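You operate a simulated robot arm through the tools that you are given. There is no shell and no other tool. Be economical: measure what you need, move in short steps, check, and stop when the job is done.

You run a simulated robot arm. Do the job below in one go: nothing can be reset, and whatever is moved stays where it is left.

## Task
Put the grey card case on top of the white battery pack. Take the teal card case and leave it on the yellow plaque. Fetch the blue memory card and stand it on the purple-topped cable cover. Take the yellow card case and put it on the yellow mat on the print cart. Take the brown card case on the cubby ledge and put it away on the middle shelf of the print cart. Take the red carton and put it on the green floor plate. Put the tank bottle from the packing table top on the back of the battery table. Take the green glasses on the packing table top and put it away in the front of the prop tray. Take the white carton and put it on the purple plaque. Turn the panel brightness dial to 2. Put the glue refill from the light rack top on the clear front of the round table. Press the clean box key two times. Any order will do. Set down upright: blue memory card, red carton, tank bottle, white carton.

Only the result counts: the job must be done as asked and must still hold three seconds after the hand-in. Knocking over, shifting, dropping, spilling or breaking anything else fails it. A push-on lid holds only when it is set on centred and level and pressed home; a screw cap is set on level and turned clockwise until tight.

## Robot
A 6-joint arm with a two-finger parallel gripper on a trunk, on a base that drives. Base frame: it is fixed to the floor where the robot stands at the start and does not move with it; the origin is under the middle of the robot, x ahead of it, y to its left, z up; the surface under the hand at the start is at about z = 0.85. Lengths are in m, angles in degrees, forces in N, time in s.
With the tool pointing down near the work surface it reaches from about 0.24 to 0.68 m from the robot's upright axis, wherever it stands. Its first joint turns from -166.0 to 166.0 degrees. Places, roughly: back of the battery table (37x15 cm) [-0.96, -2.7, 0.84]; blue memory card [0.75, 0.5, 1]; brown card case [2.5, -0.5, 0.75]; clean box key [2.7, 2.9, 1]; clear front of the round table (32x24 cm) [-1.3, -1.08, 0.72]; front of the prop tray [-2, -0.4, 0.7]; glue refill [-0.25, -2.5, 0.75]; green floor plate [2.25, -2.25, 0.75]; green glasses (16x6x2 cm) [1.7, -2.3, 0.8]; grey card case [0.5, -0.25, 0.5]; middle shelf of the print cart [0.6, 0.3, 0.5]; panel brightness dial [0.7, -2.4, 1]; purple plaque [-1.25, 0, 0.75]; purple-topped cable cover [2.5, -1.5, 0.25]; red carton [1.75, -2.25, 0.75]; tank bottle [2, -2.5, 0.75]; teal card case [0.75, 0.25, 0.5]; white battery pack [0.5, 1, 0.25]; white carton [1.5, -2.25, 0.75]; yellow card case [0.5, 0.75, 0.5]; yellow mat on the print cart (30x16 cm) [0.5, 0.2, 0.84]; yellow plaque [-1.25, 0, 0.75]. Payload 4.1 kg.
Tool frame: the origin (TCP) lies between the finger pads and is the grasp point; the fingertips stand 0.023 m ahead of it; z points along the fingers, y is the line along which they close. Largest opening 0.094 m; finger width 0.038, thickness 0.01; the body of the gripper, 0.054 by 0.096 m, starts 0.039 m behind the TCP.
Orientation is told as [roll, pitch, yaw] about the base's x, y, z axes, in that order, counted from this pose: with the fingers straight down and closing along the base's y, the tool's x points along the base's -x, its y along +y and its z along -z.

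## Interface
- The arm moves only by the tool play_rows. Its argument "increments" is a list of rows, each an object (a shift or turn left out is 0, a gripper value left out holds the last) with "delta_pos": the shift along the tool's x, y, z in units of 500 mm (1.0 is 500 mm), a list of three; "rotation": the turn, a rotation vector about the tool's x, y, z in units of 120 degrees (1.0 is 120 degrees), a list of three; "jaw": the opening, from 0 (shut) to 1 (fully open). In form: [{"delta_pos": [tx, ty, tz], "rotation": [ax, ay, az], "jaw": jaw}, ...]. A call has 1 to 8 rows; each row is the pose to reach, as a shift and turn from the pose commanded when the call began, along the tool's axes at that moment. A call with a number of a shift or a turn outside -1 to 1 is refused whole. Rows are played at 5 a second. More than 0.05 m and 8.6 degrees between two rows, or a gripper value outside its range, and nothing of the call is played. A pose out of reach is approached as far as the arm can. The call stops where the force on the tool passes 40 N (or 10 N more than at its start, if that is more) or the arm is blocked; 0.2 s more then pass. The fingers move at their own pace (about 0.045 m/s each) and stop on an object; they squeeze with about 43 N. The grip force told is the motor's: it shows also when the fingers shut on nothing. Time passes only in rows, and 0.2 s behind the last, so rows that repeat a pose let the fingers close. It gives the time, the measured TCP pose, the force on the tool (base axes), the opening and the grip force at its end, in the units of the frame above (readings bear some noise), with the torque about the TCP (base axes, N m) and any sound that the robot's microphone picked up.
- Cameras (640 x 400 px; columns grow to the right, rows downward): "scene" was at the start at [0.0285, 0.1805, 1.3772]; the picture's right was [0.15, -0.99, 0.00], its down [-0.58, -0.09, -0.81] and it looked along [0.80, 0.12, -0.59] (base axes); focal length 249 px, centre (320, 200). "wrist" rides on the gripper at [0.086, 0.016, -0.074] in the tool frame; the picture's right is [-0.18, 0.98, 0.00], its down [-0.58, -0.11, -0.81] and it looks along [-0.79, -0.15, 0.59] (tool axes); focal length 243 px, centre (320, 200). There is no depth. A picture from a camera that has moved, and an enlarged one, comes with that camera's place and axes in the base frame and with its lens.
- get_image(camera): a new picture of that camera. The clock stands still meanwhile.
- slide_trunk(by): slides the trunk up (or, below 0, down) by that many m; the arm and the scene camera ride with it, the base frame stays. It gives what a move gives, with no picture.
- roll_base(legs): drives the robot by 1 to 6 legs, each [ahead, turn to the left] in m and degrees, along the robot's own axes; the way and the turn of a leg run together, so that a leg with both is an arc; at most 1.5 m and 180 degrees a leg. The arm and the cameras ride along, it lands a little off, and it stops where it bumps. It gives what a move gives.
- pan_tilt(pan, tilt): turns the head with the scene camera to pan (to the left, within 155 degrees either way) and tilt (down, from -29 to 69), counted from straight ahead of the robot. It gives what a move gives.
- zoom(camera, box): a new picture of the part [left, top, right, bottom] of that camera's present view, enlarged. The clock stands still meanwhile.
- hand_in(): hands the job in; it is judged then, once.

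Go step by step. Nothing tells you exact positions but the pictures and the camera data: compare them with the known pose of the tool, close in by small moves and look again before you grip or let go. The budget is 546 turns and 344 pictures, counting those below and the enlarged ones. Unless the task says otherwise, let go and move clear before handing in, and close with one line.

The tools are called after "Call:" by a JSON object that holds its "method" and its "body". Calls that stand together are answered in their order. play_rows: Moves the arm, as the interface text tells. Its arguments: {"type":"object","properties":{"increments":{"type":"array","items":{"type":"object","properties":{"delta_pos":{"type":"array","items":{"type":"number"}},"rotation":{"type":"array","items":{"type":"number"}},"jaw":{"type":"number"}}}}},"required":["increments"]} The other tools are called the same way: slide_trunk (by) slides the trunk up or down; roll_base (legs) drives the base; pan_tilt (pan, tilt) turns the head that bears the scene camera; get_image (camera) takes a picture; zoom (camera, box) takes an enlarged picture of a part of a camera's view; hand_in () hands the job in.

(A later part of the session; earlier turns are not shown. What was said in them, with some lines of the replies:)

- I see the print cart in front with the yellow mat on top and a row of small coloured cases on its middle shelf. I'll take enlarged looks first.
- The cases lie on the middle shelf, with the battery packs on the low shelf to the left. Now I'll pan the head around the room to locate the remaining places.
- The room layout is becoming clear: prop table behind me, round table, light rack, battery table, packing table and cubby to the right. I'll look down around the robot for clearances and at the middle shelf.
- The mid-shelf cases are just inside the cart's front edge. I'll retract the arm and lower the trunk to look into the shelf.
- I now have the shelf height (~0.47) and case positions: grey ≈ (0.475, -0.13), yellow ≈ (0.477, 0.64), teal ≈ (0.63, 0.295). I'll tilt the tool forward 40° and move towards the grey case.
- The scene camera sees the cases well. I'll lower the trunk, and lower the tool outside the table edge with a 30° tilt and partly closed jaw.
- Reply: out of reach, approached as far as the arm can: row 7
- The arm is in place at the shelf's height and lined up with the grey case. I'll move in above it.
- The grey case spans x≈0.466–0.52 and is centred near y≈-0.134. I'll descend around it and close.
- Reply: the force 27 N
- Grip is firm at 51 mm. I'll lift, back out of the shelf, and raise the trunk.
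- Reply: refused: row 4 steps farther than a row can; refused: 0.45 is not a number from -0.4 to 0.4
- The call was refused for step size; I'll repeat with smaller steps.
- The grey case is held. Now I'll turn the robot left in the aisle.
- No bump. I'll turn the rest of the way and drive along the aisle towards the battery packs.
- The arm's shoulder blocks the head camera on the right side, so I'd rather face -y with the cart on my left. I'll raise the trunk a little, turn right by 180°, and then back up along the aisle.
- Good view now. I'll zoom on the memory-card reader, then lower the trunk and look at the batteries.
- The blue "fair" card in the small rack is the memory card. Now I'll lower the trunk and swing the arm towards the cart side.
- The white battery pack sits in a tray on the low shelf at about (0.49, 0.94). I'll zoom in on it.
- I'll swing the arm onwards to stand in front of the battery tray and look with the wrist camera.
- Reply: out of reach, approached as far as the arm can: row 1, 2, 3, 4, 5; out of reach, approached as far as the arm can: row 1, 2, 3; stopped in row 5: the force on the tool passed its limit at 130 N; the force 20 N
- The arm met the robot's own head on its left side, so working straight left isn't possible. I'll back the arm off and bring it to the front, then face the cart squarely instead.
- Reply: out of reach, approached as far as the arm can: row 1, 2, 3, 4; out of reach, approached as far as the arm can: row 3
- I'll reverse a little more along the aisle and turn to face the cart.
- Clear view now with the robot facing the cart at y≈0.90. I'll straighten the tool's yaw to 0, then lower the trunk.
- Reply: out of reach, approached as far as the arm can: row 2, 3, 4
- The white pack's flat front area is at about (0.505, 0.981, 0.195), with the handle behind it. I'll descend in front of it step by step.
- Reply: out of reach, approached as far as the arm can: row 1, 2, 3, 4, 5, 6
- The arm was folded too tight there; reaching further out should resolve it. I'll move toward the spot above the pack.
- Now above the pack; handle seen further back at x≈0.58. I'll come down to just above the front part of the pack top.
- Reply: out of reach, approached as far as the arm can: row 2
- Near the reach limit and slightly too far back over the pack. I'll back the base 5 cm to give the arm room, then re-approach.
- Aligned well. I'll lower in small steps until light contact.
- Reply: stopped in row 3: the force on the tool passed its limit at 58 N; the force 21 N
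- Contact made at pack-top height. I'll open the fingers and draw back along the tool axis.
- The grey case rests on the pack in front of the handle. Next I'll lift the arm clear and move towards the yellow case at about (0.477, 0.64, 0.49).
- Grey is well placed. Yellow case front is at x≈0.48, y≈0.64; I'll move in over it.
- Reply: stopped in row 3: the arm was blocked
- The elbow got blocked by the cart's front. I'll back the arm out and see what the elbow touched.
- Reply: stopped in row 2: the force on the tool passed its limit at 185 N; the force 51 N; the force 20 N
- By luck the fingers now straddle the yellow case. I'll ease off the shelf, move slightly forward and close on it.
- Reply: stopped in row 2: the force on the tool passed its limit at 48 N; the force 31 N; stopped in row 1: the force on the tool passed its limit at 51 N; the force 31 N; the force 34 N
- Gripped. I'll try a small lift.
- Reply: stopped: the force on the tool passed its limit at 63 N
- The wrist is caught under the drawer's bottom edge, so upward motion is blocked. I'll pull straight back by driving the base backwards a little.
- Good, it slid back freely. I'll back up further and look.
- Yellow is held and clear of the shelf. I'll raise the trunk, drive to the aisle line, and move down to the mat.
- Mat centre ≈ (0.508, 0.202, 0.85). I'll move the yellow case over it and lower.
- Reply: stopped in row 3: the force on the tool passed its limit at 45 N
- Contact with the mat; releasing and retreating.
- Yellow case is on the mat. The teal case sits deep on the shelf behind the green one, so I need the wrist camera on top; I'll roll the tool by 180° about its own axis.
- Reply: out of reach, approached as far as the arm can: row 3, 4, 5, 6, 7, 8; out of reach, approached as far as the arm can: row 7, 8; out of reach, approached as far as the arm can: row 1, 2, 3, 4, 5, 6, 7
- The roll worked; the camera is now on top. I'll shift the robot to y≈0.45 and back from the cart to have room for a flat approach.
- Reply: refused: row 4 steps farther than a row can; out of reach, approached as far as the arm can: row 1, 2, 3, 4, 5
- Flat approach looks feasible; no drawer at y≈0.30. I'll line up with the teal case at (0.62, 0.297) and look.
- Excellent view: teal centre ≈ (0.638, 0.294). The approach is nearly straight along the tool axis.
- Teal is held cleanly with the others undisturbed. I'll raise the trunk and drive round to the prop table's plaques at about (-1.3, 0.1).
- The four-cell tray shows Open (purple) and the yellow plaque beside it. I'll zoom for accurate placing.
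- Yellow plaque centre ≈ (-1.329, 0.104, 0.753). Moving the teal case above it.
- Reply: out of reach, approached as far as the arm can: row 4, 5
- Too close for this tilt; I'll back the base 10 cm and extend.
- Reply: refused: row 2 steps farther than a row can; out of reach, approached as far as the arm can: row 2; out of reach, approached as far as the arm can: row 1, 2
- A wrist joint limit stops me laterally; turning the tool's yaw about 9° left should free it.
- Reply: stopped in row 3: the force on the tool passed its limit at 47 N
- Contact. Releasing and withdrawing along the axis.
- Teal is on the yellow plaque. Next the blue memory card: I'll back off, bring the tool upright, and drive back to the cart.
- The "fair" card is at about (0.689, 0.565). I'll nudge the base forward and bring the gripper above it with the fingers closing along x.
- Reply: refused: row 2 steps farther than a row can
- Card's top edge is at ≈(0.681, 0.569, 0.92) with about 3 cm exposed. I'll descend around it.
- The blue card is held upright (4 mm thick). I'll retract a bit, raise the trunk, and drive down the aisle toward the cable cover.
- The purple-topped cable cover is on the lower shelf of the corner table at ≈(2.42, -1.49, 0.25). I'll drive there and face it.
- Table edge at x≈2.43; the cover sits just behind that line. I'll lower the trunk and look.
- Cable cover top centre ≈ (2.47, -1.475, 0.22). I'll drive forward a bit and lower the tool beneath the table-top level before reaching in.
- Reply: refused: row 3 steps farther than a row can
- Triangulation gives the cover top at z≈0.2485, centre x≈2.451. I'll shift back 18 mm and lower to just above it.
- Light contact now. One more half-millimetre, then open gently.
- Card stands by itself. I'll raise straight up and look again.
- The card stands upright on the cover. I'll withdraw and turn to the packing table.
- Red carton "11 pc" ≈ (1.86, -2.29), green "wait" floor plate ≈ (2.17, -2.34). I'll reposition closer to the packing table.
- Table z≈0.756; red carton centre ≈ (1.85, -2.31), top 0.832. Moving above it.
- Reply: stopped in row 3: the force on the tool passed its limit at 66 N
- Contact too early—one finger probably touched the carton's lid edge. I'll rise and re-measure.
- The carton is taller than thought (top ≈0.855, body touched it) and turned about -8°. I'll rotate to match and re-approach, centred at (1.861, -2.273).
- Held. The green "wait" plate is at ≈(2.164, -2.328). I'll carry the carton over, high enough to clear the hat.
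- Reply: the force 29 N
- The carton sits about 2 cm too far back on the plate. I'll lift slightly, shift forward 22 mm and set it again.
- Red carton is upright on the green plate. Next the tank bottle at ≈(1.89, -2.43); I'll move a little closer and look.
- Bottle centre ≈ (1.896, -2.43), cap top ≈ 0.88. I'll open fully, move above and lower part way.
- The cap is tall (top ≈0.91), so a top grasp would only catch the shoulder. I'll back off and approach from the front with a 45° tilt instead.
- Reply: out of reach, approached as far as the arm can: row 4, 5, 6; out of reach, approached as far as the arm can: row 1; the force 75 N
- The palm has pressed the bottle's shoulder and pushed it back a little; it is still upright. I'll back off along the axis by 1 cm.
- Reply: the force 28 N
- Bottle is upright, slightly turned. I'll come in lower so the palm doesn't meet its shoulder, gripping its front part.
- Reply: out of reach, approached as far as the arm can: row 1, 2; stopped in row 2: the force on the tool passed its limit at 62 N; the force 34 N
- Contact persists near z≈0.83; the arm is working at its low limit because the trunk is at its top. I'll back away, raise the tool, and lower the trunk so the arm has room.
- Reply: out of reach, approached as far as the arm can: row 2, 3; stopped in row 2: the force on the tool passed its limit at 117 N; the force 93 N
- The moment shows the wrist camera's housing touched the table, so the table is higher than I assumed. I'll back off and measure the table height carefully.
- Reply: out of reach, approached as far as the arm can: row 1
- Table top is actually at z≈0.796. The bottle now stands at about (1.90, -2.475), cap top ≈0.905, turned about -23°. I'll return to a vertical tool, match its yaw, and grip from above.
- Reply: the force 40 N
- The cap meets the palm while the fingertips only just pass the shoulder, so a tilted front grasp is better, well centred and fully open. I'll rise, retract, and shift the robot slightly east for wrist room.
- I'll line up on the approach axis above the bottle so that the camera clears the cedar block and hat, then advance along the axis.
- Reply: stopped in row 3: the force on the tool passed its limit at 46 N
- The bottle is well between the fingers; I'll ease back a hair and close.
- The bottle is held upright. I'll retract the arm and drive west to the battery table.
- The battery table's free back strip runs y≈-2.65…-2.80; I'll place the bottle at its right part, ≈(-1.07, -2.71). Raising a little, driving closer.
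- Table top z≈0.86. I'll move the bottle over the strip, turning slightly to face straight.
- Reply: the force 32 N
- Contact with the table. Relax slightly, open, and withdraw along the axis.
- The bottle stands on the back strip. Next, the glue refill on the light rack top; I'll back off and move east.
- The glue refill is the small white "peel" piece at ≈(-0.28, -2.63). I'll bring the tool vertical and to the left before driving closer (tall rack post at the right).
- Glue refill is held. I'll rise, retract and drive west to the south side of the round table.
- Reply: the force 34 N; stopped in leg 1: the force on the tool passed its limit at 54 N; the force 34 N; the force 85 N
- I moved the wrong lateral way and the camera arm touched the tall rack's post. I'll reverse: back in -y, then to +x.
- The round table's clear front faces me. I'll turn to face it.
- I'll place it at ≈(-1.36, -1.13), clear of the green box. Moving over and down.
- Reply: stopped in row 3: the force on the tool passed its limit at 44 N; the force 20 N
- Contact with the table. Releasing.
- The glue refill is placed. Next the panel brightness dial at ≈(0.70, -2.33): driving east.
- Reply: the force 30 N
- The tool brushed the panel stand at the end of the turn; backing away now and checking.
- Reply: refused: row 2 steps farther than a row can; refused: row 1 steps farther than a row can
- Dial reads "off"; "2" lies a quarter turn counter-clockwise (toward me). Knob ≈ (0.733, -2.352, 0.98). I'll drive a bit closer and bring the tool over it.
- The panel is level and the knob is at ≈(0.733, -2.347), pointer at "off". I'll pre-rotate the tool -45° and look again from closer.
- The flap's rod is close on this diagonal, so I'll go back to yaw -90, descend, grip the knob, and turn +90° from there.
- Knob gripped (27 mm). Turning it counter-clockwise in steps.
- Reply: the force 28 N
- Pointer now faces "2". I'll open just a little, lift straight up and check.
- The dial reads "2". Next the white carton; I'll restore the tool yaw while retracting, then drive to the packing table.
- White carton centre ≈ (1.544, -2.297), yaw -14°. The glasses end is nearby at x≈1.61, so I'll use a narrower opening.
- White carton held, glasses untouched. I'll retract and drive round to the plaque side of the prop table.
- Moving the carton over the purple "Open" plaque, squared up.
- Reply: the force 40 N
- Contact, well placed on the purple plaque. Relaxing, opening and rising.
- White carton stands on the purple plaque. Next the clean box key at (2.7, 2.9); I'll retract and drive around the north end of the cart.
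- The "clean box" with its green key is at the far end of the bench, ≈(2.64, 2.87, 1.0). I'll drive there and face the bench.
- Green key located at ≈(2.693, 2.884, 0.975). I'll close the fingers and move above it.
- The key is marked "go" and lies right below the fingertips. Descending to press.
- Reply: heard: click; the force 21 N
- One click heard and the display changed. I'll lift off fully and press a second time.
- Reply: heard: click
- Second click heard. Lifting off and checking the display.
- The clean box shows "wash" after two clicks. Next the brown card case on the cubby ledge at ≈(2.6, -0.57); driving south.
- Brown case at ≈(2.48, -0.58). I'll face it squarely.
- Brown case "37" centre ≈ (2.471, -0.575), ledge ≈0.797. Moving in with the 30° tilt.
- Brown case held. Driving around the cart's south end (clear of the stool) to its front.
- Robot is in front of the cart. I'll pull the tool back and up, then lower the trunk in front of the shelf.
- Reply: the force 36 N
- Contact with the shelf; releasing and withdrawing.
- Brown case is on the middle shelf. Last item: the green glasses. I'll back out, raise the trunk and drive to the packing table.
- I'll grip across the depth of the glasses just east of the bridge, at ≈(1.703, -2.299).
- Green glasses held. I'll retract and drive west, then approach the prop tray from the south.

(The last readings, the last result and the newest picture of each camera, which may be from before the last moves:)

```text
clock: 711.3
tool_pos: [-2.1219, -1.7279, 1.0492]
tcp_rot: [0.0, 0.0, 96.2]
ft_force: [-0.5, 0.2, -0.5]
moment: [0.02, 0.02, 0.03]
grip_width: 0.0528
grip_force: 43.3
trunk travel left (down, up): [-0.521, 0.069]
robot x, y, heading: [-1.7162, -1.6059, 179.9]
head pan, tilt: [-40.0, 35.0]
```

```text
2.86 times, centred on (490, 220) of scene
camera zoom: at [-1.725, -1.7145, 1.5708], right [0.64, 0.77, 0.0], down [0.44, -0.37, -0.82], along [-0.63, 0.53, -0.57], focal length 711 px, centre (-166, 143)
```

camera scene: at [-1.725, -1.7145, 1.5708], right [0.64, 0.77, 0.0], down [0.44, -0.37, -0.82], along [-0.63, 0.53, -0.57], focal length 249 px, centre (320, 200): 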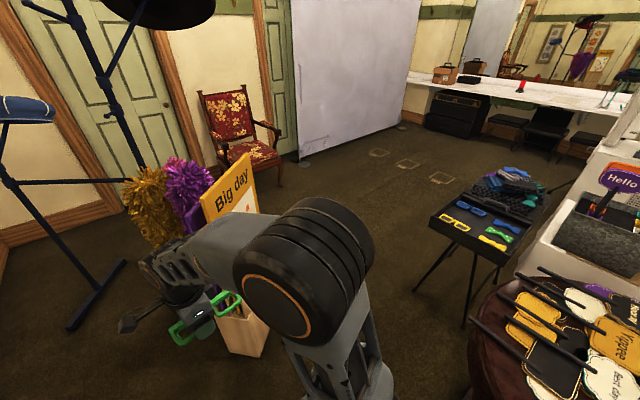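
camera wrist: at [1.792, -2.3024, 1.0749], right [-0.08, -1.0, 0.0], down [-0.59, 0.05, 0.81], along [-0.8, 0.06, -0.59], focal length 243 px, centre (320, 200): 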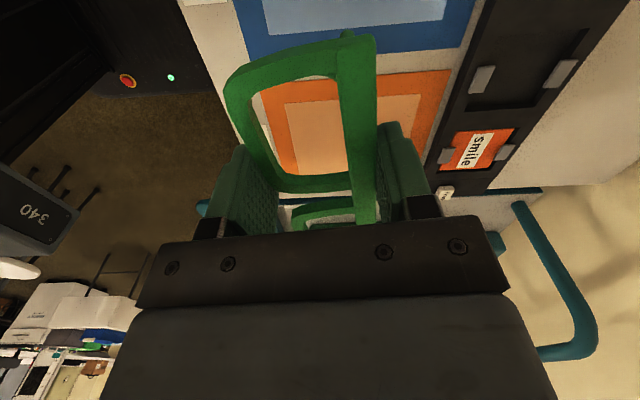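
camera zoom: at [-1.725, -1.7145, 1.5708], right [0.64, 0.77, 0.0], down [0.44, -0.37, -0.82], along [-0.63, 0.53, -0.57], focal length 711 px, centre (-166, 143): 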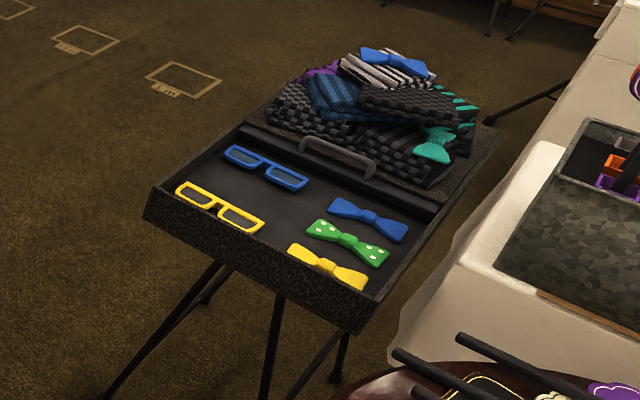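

Between the blue and yellow glasses there's a free row at ≈(-2.055, -0.39), in the tray's front section. I'll drive to its south side.

Call:
{"method": "roll_base", "body": {"legs": [[0, -56.5], [0.58, 0], [0, -33.4]]}}

Call:
{"method": "pan_tilt", "body": {"pan": 0, "tilt": 45}}

Call:
{"method": "get_image", "body": {"camera": "scene"}}

Call:
{"method": "get_image", "body": {"camera": "wrist"}}

```text
clock: 718.8
tool_pos: [-2.1621, -0.7174, 1.0493]
tcp_rot: [0.0, -0.1, 6.6]
ft_force: [-0.8, -0.5, 0.5]
moment: [0.0, 0.0, 0.01]
grip_width: 0.0531
grip_force: 42.9
trunk travel left (down, up): [-0.521, 0.069]
robot x, y, heading: [-2.0355, -1.1179, 90.1]
head pan, tilt: [-40.0, 35.0]
```

```text
clock: 719.8
tool_pos: [-2.1621, -0.7179, 1.0494]
tcp_rot: [-0.1, 0.0, 6.5]
ft_force: [0.4, -0.3, 0.4]
moment: [0.03, 0.02, 0.0]
grip_width: 0.0529
grip_force: 43.0
trunk travel left (down, up): [-0.521, 0.069]
robot x, y, heading: [-2.035, -1.1211, 90.4]
head pan, tilt: [0.0, 45.0]
```

```text
55 pictures are left
camera scene: at [-2.2021, -1.0994, 1.556], right [1.0, 0.0, 0.0], down [0.0, -0.71, -0.71], along [0.0, 0.71, -0.71], focal length 249 px, centre (320, 200)
```

scene: 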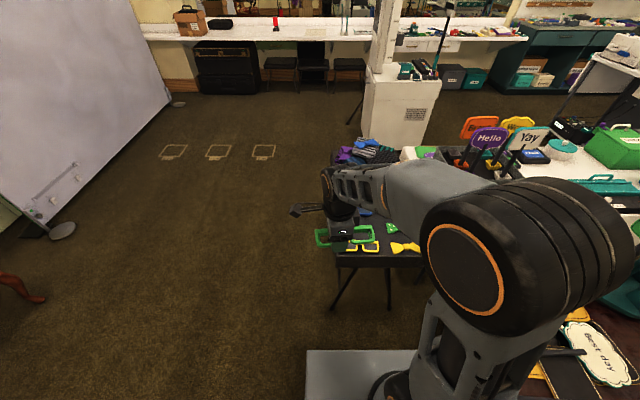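

```text
54 pictures are left
camera wrist: at [-2.2486, -0.7116, 1.1246], right [0.07, 1.0, 0.0], down [0.59, -0.04, 0.81], along [0.8, -0.06, -0.59], focal length 243 px, centre (320, 200)
```

wrist: 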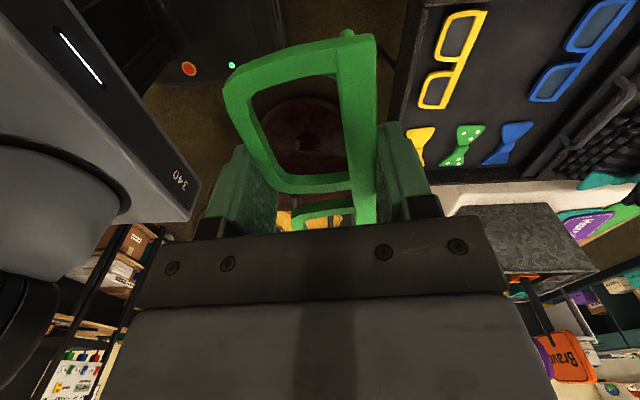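

Free row centre ≈ y -0.406. I'll drive 10 cm closer and move the glasses over it.

Call:
{"method": "roll_base", "body": {"legs": [[0.1, 0]]}}

Call:
{"method": "play_rows", "body": {"increments": [{"delta_pos": [-0.047, 0.078, 0], "rotation": [0, 0, 0.02]}, {"delta_pos": [-0.094, 0.157, 0], "rotation": [0, 0, 0.04]}, {"delta_pos": [-0.142, 0.235, 0], "rotation": [0, 0, 0.054]}, {"delta_pos": [-0.189, 0.314, 0.02], "rotation": [0, 0, 0.054]}, {"delta_pos": [-0.236, 0.392, 0.05], "rotation": [0, 0, 0.054]}, {"delta_pos": [-0.236, 0.392, 0.14], "rotation": [0, 0, 0.054]}, {"delta_pos": [-0.236, 0.392, 0.23], "rotation": [0, 0, 0.054]}, {"delta_pos": [-0.236, 0.392, 0.32], "rotation": [0, 0, 0.054]}]}}

Call:
{"method": "get_image", "body": {"camera": "wrist"}}

Call:
{"method": "zoom", "body": {"camera": "scene", "box": [280, 130, 460, 290]}}

```text
clock: 721.0
tool_pos: [-2.1627, -0.6174, 1.0489]
tcp_rot: [0.0, 0.1, 6.7]
ft_force: [-1.1, -0.4, -1.3]
moment: [0.0, -0.01, 0.01]
grip_width: 0.0532
grip_force: 43.1
trunk travel left (down, up): [-0.521, 0.069]
robot x, y, heading: [-2.0382, -1.0198, 90.1]
head pan, tilt: [0.0, 45.0]
```

```text
clock: 722.8
tool_pos: [-2.0673, -0.4071, 0.8881]
tcp_rot: [0.0, 0.0, 0.2]
ft_force: [0.3, -0.1, 0.0]
moment: [0.01, 0.03, -0.04]
grip_width: 0.0532
grip_force: 42.4
trunk travel left (down, up): [-0.521, 0.069]
robot x, y, heading: [-2.0378, -1.0214, 90.1]
head pan, tilt: [0.0, 45.0]
```

```text
53 pictures are left
camera wrist: at [-2.1539, -0.3925, 0.9636], right [0.18, 0.98, 0.0], down [0.58, -0.11, 0.81], along [0.79, -0.15, -0.59], focal length 243 px, centre (320, 200)
```

wrist: 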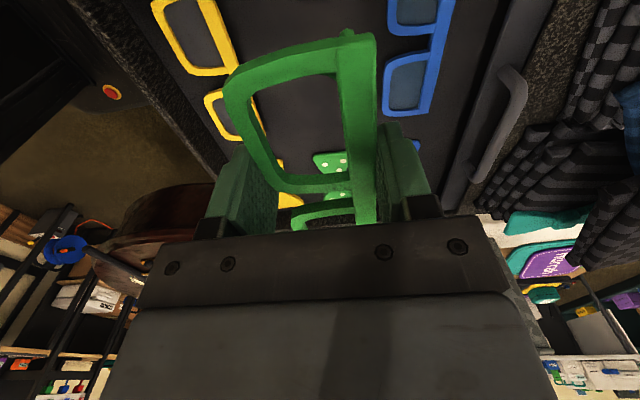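

```text
2.50 times, centred on (370, 210) of scene
camera zoom: at [-2.2025, -0.999, 1.556], right [1.0, 0.0, 0.0], down [0.0, -0.71, -0.71], along [0.0, 0.71, -0.71], focal length 622 px, centre (195, 175)
```

zoom: 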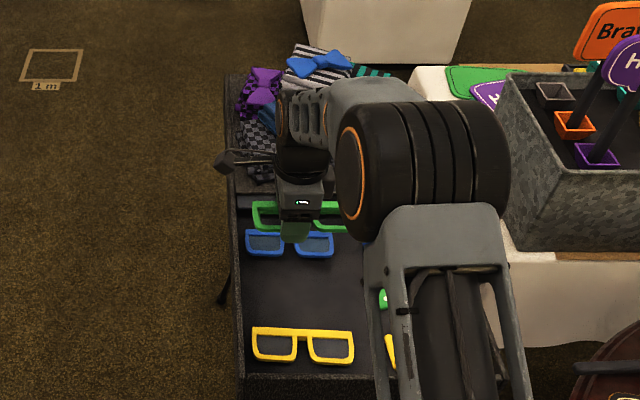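

Call:
{"method": "play_rows", "body": {"increments": [{"delta_pos": [-0.004, -0.01, 0.07]}, {"delta_pos": [-0.004, -0.01, 0.15]}, {"delta_pos": [-0.004, -0.01, 0.23]}]}}

Call:
{"method": "get_image", "body": {"camera": "wrist"}}

Call:
{"method": "zoom", "body": {"camera": "scene", "box": [280, 170, 440, 290]}}

```text
clock: 723.6
tool_pos: [-2.0654, -0.4141, 0.7736]
tcp_rot: [0.0, 0.0, 0.1]
ft_force: [-0.1, 0.2, -0.9]
moment: [0.0, 0.0, -0.03]
grip_width: 0.0529
grip_force: 43.5
trunk travel left (down, up): [-0.521, 0.069]
robot x, y, heading: [-2.0417, -1.0197, 90.6]
head pan, tilt: [0.0, 45.0]
```

```text
51 pictures are left
camera wrist: at [-2.152, -0.3981, 0.8489], right [0.18, 0.98, 0.0], down [0.58, -0.11, 0.81], along [0.79, -0.15, -0.59], focal length 243 px, centre (320, 200)
```

wrist: 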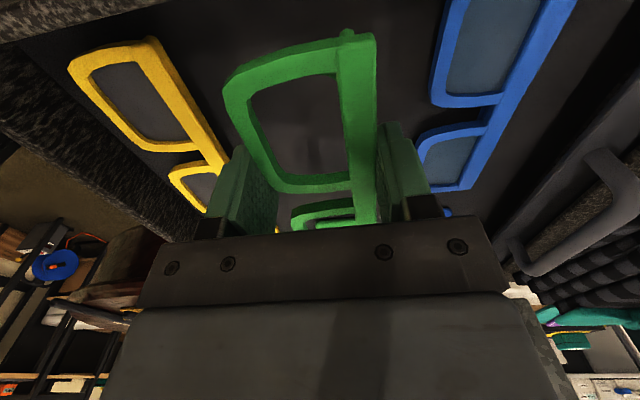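

```text
3.33 times, centred on (360, 230) of scene
camera zoom: at [-2.2026, -0.9992, 1.556], right [1.0, 0.0, 0.0], down [0.0, -0.71, -0.71], along [0.0, 0.71, -0.71], focal length 830 px, centre (187, 100)
```

zoom: 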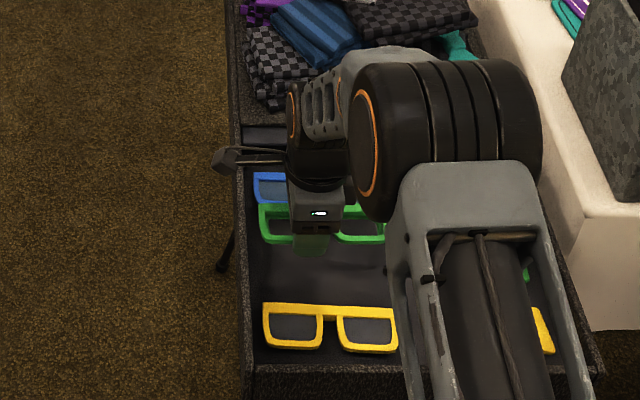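

Call:
{"method": "play_rows", "body": {"increments": [{"delta_pos": [0, 0, 0.04]}, {"delta_pos": [0, 0, 0.07]}, {"delta_pos": [0, 0, 0.08]}]}}

Call:
{"method": "play_rows", "body": {"increments": [{"delta_pos": [0, 0, 0.008]}, {"delta_pos": [0, 0, 0.016]}, {"delta_pos": [0, 0, 0.024]}, {"delta_pos": [0, 0, 0.032]}]}}

Call:
{"method": "get_image", "body": {"camera": "wrist"}}

```text
clock: 724.4
tool_pos: [-2.065, -0.413, 0.7341]
tcp_rot: [0.1, 0.0, 0.2]
ft_force: [1.3, -0.7, -0.6]
moment: [0.0, -0.01, -0.01]
grip_width: 0.0529
grip_force: 43.2
trunk travel left (down, up): [-0.521, 0.069]
robot x, y, heading: [-2.036, -1.0256, 90.2]
head pan, tilt: [0.0, 45.0]
```

```text
clock: 725.4
tool_pos: [-2.0649, -0.4147, 0.7223]
tcp_rot: [0.2, 0.0, 0.0]
ft_force: [1.3, -6.0, 19.6]
moment: [-0.73, -0.12, 0.01]
grip_width: 0.053
grip_force: 42.9
trunk travel left (down, up): [-0.521, 0.069]
robot x, y, heading: [-2.036, -1.0229, 90.1]
head pan, tilt: [0.0, 45.0]
```

```text
49 pictures are left
camera wrist: at [-2.1512, -0.3989, 0.7964], right [0.18, 0.98, 0.0], down [0.58, -0.11, 0.81], along [0.79, -0.15, -0.59], focal length 243 px, centre (320, 200)
```

wrist: 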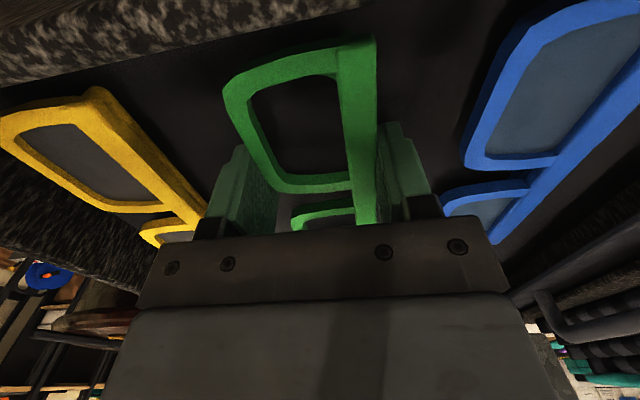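

Contact with the tray floor. Releasing and rising straight up.

Call:
{"method": "play_rows", "body": {"increments": [{"delta_pos": [0, 0, -0.004]}, {"delta_pos": [0, 0, -0.004], "jaw": 0.65}, {"delta_pos": [0, 0, -0.004], "jaw": 0.7}, {"delta_pos": [0, 0, -0.004], "jaw": 0.7}, {"delta_pos": [0, 0, -0.07]}, {"delta_pos": [0, 0, -0.15]}, {"delta_pos": [0, 0, -0.24]}, {"delta_pos": [0, 0, -0.33]}]}}

Call:
{"method": "play_rows", "body": {"increments": [{"delta_pos": [0, 0, -0.09]}, {"delta_pos": [0, -0.09, -0.14]}, {"delta_pos": [0, -0.18, -0.16]}, {"delta_pos": [0, -0.27, -0.16]}, {"delta_pos": [0, -0.36, -0.16]}]}}

Call:
{"method": "zoom", "body": {"camera": "scene", "box": [280, 130, 460, 290]}}

Call:
{"method": "get_image", "body": {"camera": "wrist"}}

```text
clock: 727.2
tool_pos: [-2.0649, -0.4161, 0.8852]
tcp_rot: [-0.1, 0.0, 0.1]
ft_force: [-0.3, -0.5, 0.3]
moment: [-0.04, 0.0, 0.0]
grip_width: 0.0654
grip_force: 0.1
trunk travel left (down, up): [-0.521, 0.069]
robot x, y, heading: [-2.0364, -1.0218, 90.3]
head pan, tilt: [0.0, 45.0]
```

```text
refused: row 2 steps farther than a row can; nothing moved
```

```text
2.50 times, centred on (370, 210) of scene
camera zoom: at [-2.2025, -0.9997, 1.5559], right [1.0, 0.0, 0.0], down [0.0, -0.71, -0.71], along [0.0, 0.71, -0.71], focal length 622 px, centre (195, 175)
```

zoom: 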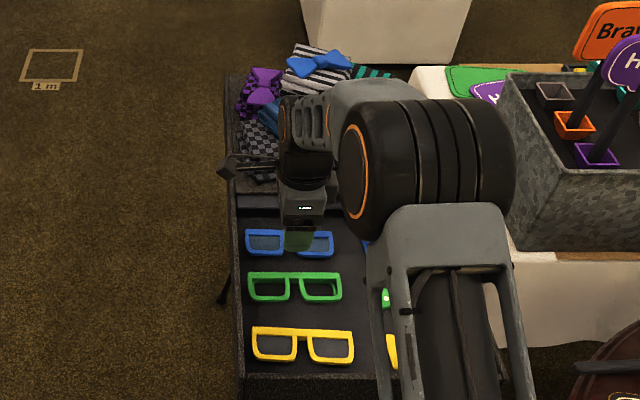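

```text
47 pictures are left
camera wrist: at [-2.1507, -0.3997, 0.9599], right [0.18, 0.98, 0.0], down [0.58, -0.11, 0.81], along [0.79, -0.15, -0.59], focal length 243 px, centre (320, 200)
```

wrist: 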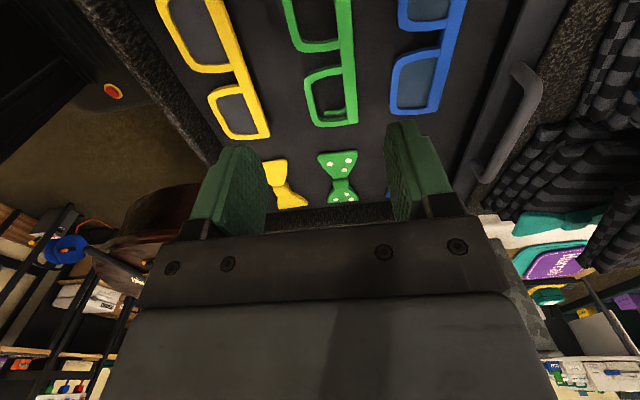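

The glasses lie in the front section. I'll move the arm clear and take a last look round at the earlier placements.

Call:
{"method": "play_rows", "body": {"increments": [{"delta_pos": [0, 0, -0.08]}, {"delta_pos": [0, -0.06, -0.13]}, {"delta_pos": [0, -0.14, -0.15]}, {"delta_pos": [0, -0.22, -0.15]}, {"delta_pos": [0, -0.3, -0.15]}, {"delta_pos": [0, -0.38, -0.15]}]}}

Call:
{"method": "pan_tilt", "body": {"pan": -90, "tilt": 30}}

Call:
{"method": "get_image", "body": {"camera": "scene"}}

Call:
{"method": "pan_tilt", "body": {"pan": -140, "tilt": 15}}

Call:
{"method": "get_image", "body": {"camera": "scene"}}

```text
clock: 728.6
tool_pos: [-2.0673, -0.6067, 0.9581]
tcp_rot: [0.1, 0.1, 0.2]
ft_force: [0.1, -0.3, 0.6]
moment: [0.0, -0.03, 0.03]
grip_width: 0.0657
grip_force: 0.1
trunk travel left (down, up): [-0.521, 0.069]
robot x, y, heading: [-2.0377, -1.0209, 90.3]
head pan, tilt: [0.0, 45.0]
```

```text
clock: 730.2
tool_pos: [-2.0665, -0.606, 0.9583]
tcp_rot: [0.0, 0.1, 0.1]
ft_force: [0.8, -1.3, -0.6]
moment: [-0.01, 0.02, 0.0]
grip_width: 0.0656
grip_force: 0.1
trunk travel left (down, up): [-0.521, 0.069]
robot x, y, heading: [-2.0363, -1.0193, 90.0]
head pan, tilt: [-90.0, 30.0]
```

```text
46 pictures are left
camera scene: at [-2.1117, -1.0803, 1.5786], right [0.01, -1.0, 0.0], down [-0.5, 0.0, -0.87], along [0.87, 0.0, -0.5], focal length 249 px, centre (320, 200)
```

scene: 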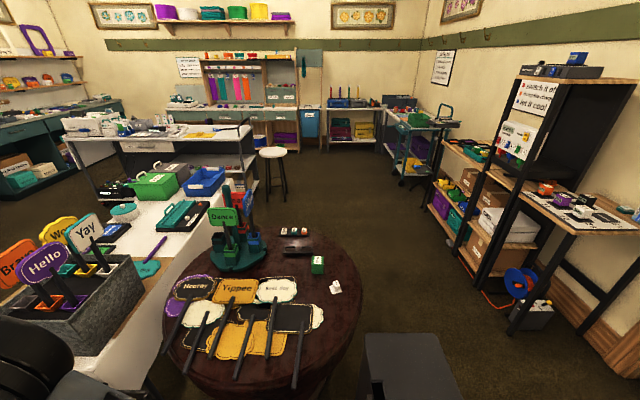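

```text
clock: 731.4
tool_pos: [-2.0659, -0.6051, 0.9573]
tcp_rot: [0.1, 0.0, 0.2]
ft_force: [0.4, -0.3, 0.7]
moment: [-0.01, -0.04, 0.02]
grip_width: 0.0658
grip_force: 0.0
trunk travel left (down, up): [-0.521, 0.069]
robot x, y, heading: [-2.0395, -1.0214, 90.3]
head pan, tilt: [-140.0, 15.0]
```

```text
45 pictures are left
camera scene: at [-2.1418, -1.152, 1.6028], right [-0.76, -0.65, 0.0], down [-0.17, 0.2, -0.97], along [0.62, -0.74, -0.26], focal length 249 px, centre (320, 200)
```

scene: 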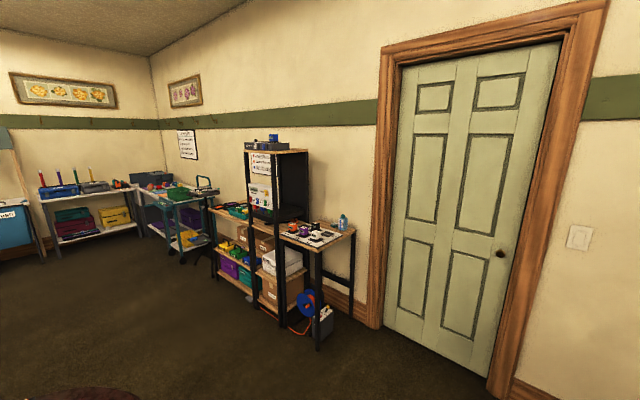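

Call:
{"method": "zoom", "body": {"camera": "scene", "box": [30, 190, 150, 265]}}

Call:
{"method": "zoom", "body": {"camera": "scene", "box": [270, 200, 370, 270]}}

```text
5.33 times, centred on (90, 228) of scene
camera zoom: at [-2.1418, -1.152, 1.6028], right [-0.76, -0.65, 0.0], down [-0.17, 0.2, -0.97], along [0.62, -0.74, -0.26], focal length 1328 px, centre (1547, 53)
```

zoom: 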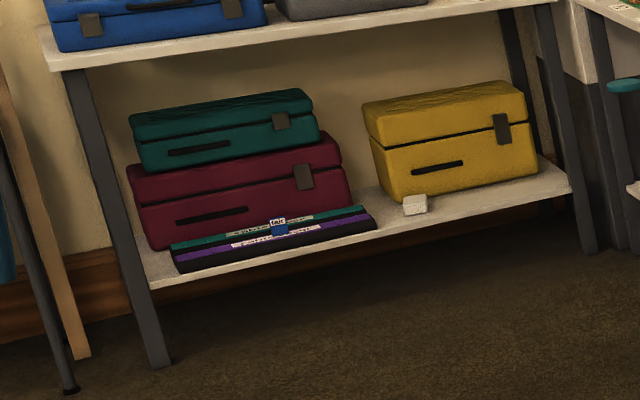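

```text
5.71 times, centred on (320, 235) of scene
camera zoom: at [-2.1418, -1.152, 1.6028], right [-0.76, -0.65, 0.0], down [-0.17, 0.2, -0.97], along [0.62, -0.74, -0.26], focal length 1423 px, centre (320, 0)
```

zoom: 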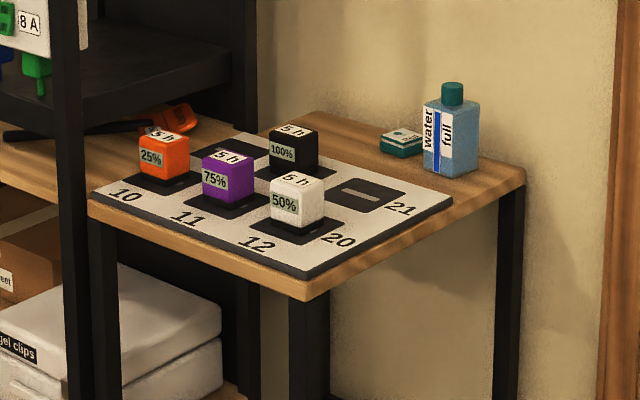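

The blue card still stands on the cable cover and the bottle stands upright on the back strip. All twelve jobs are done and the arm is clear, so I'm handing in.

Call:
{"method": "hand_in", "body": {}}

```text
The job is handed in.
```

All twelve tasks are done and handed in. The tool bumped the light rack post and the panel stand, and scraped the cart while I fetched the yellow case. I checked afterwards and saw nothing moved.
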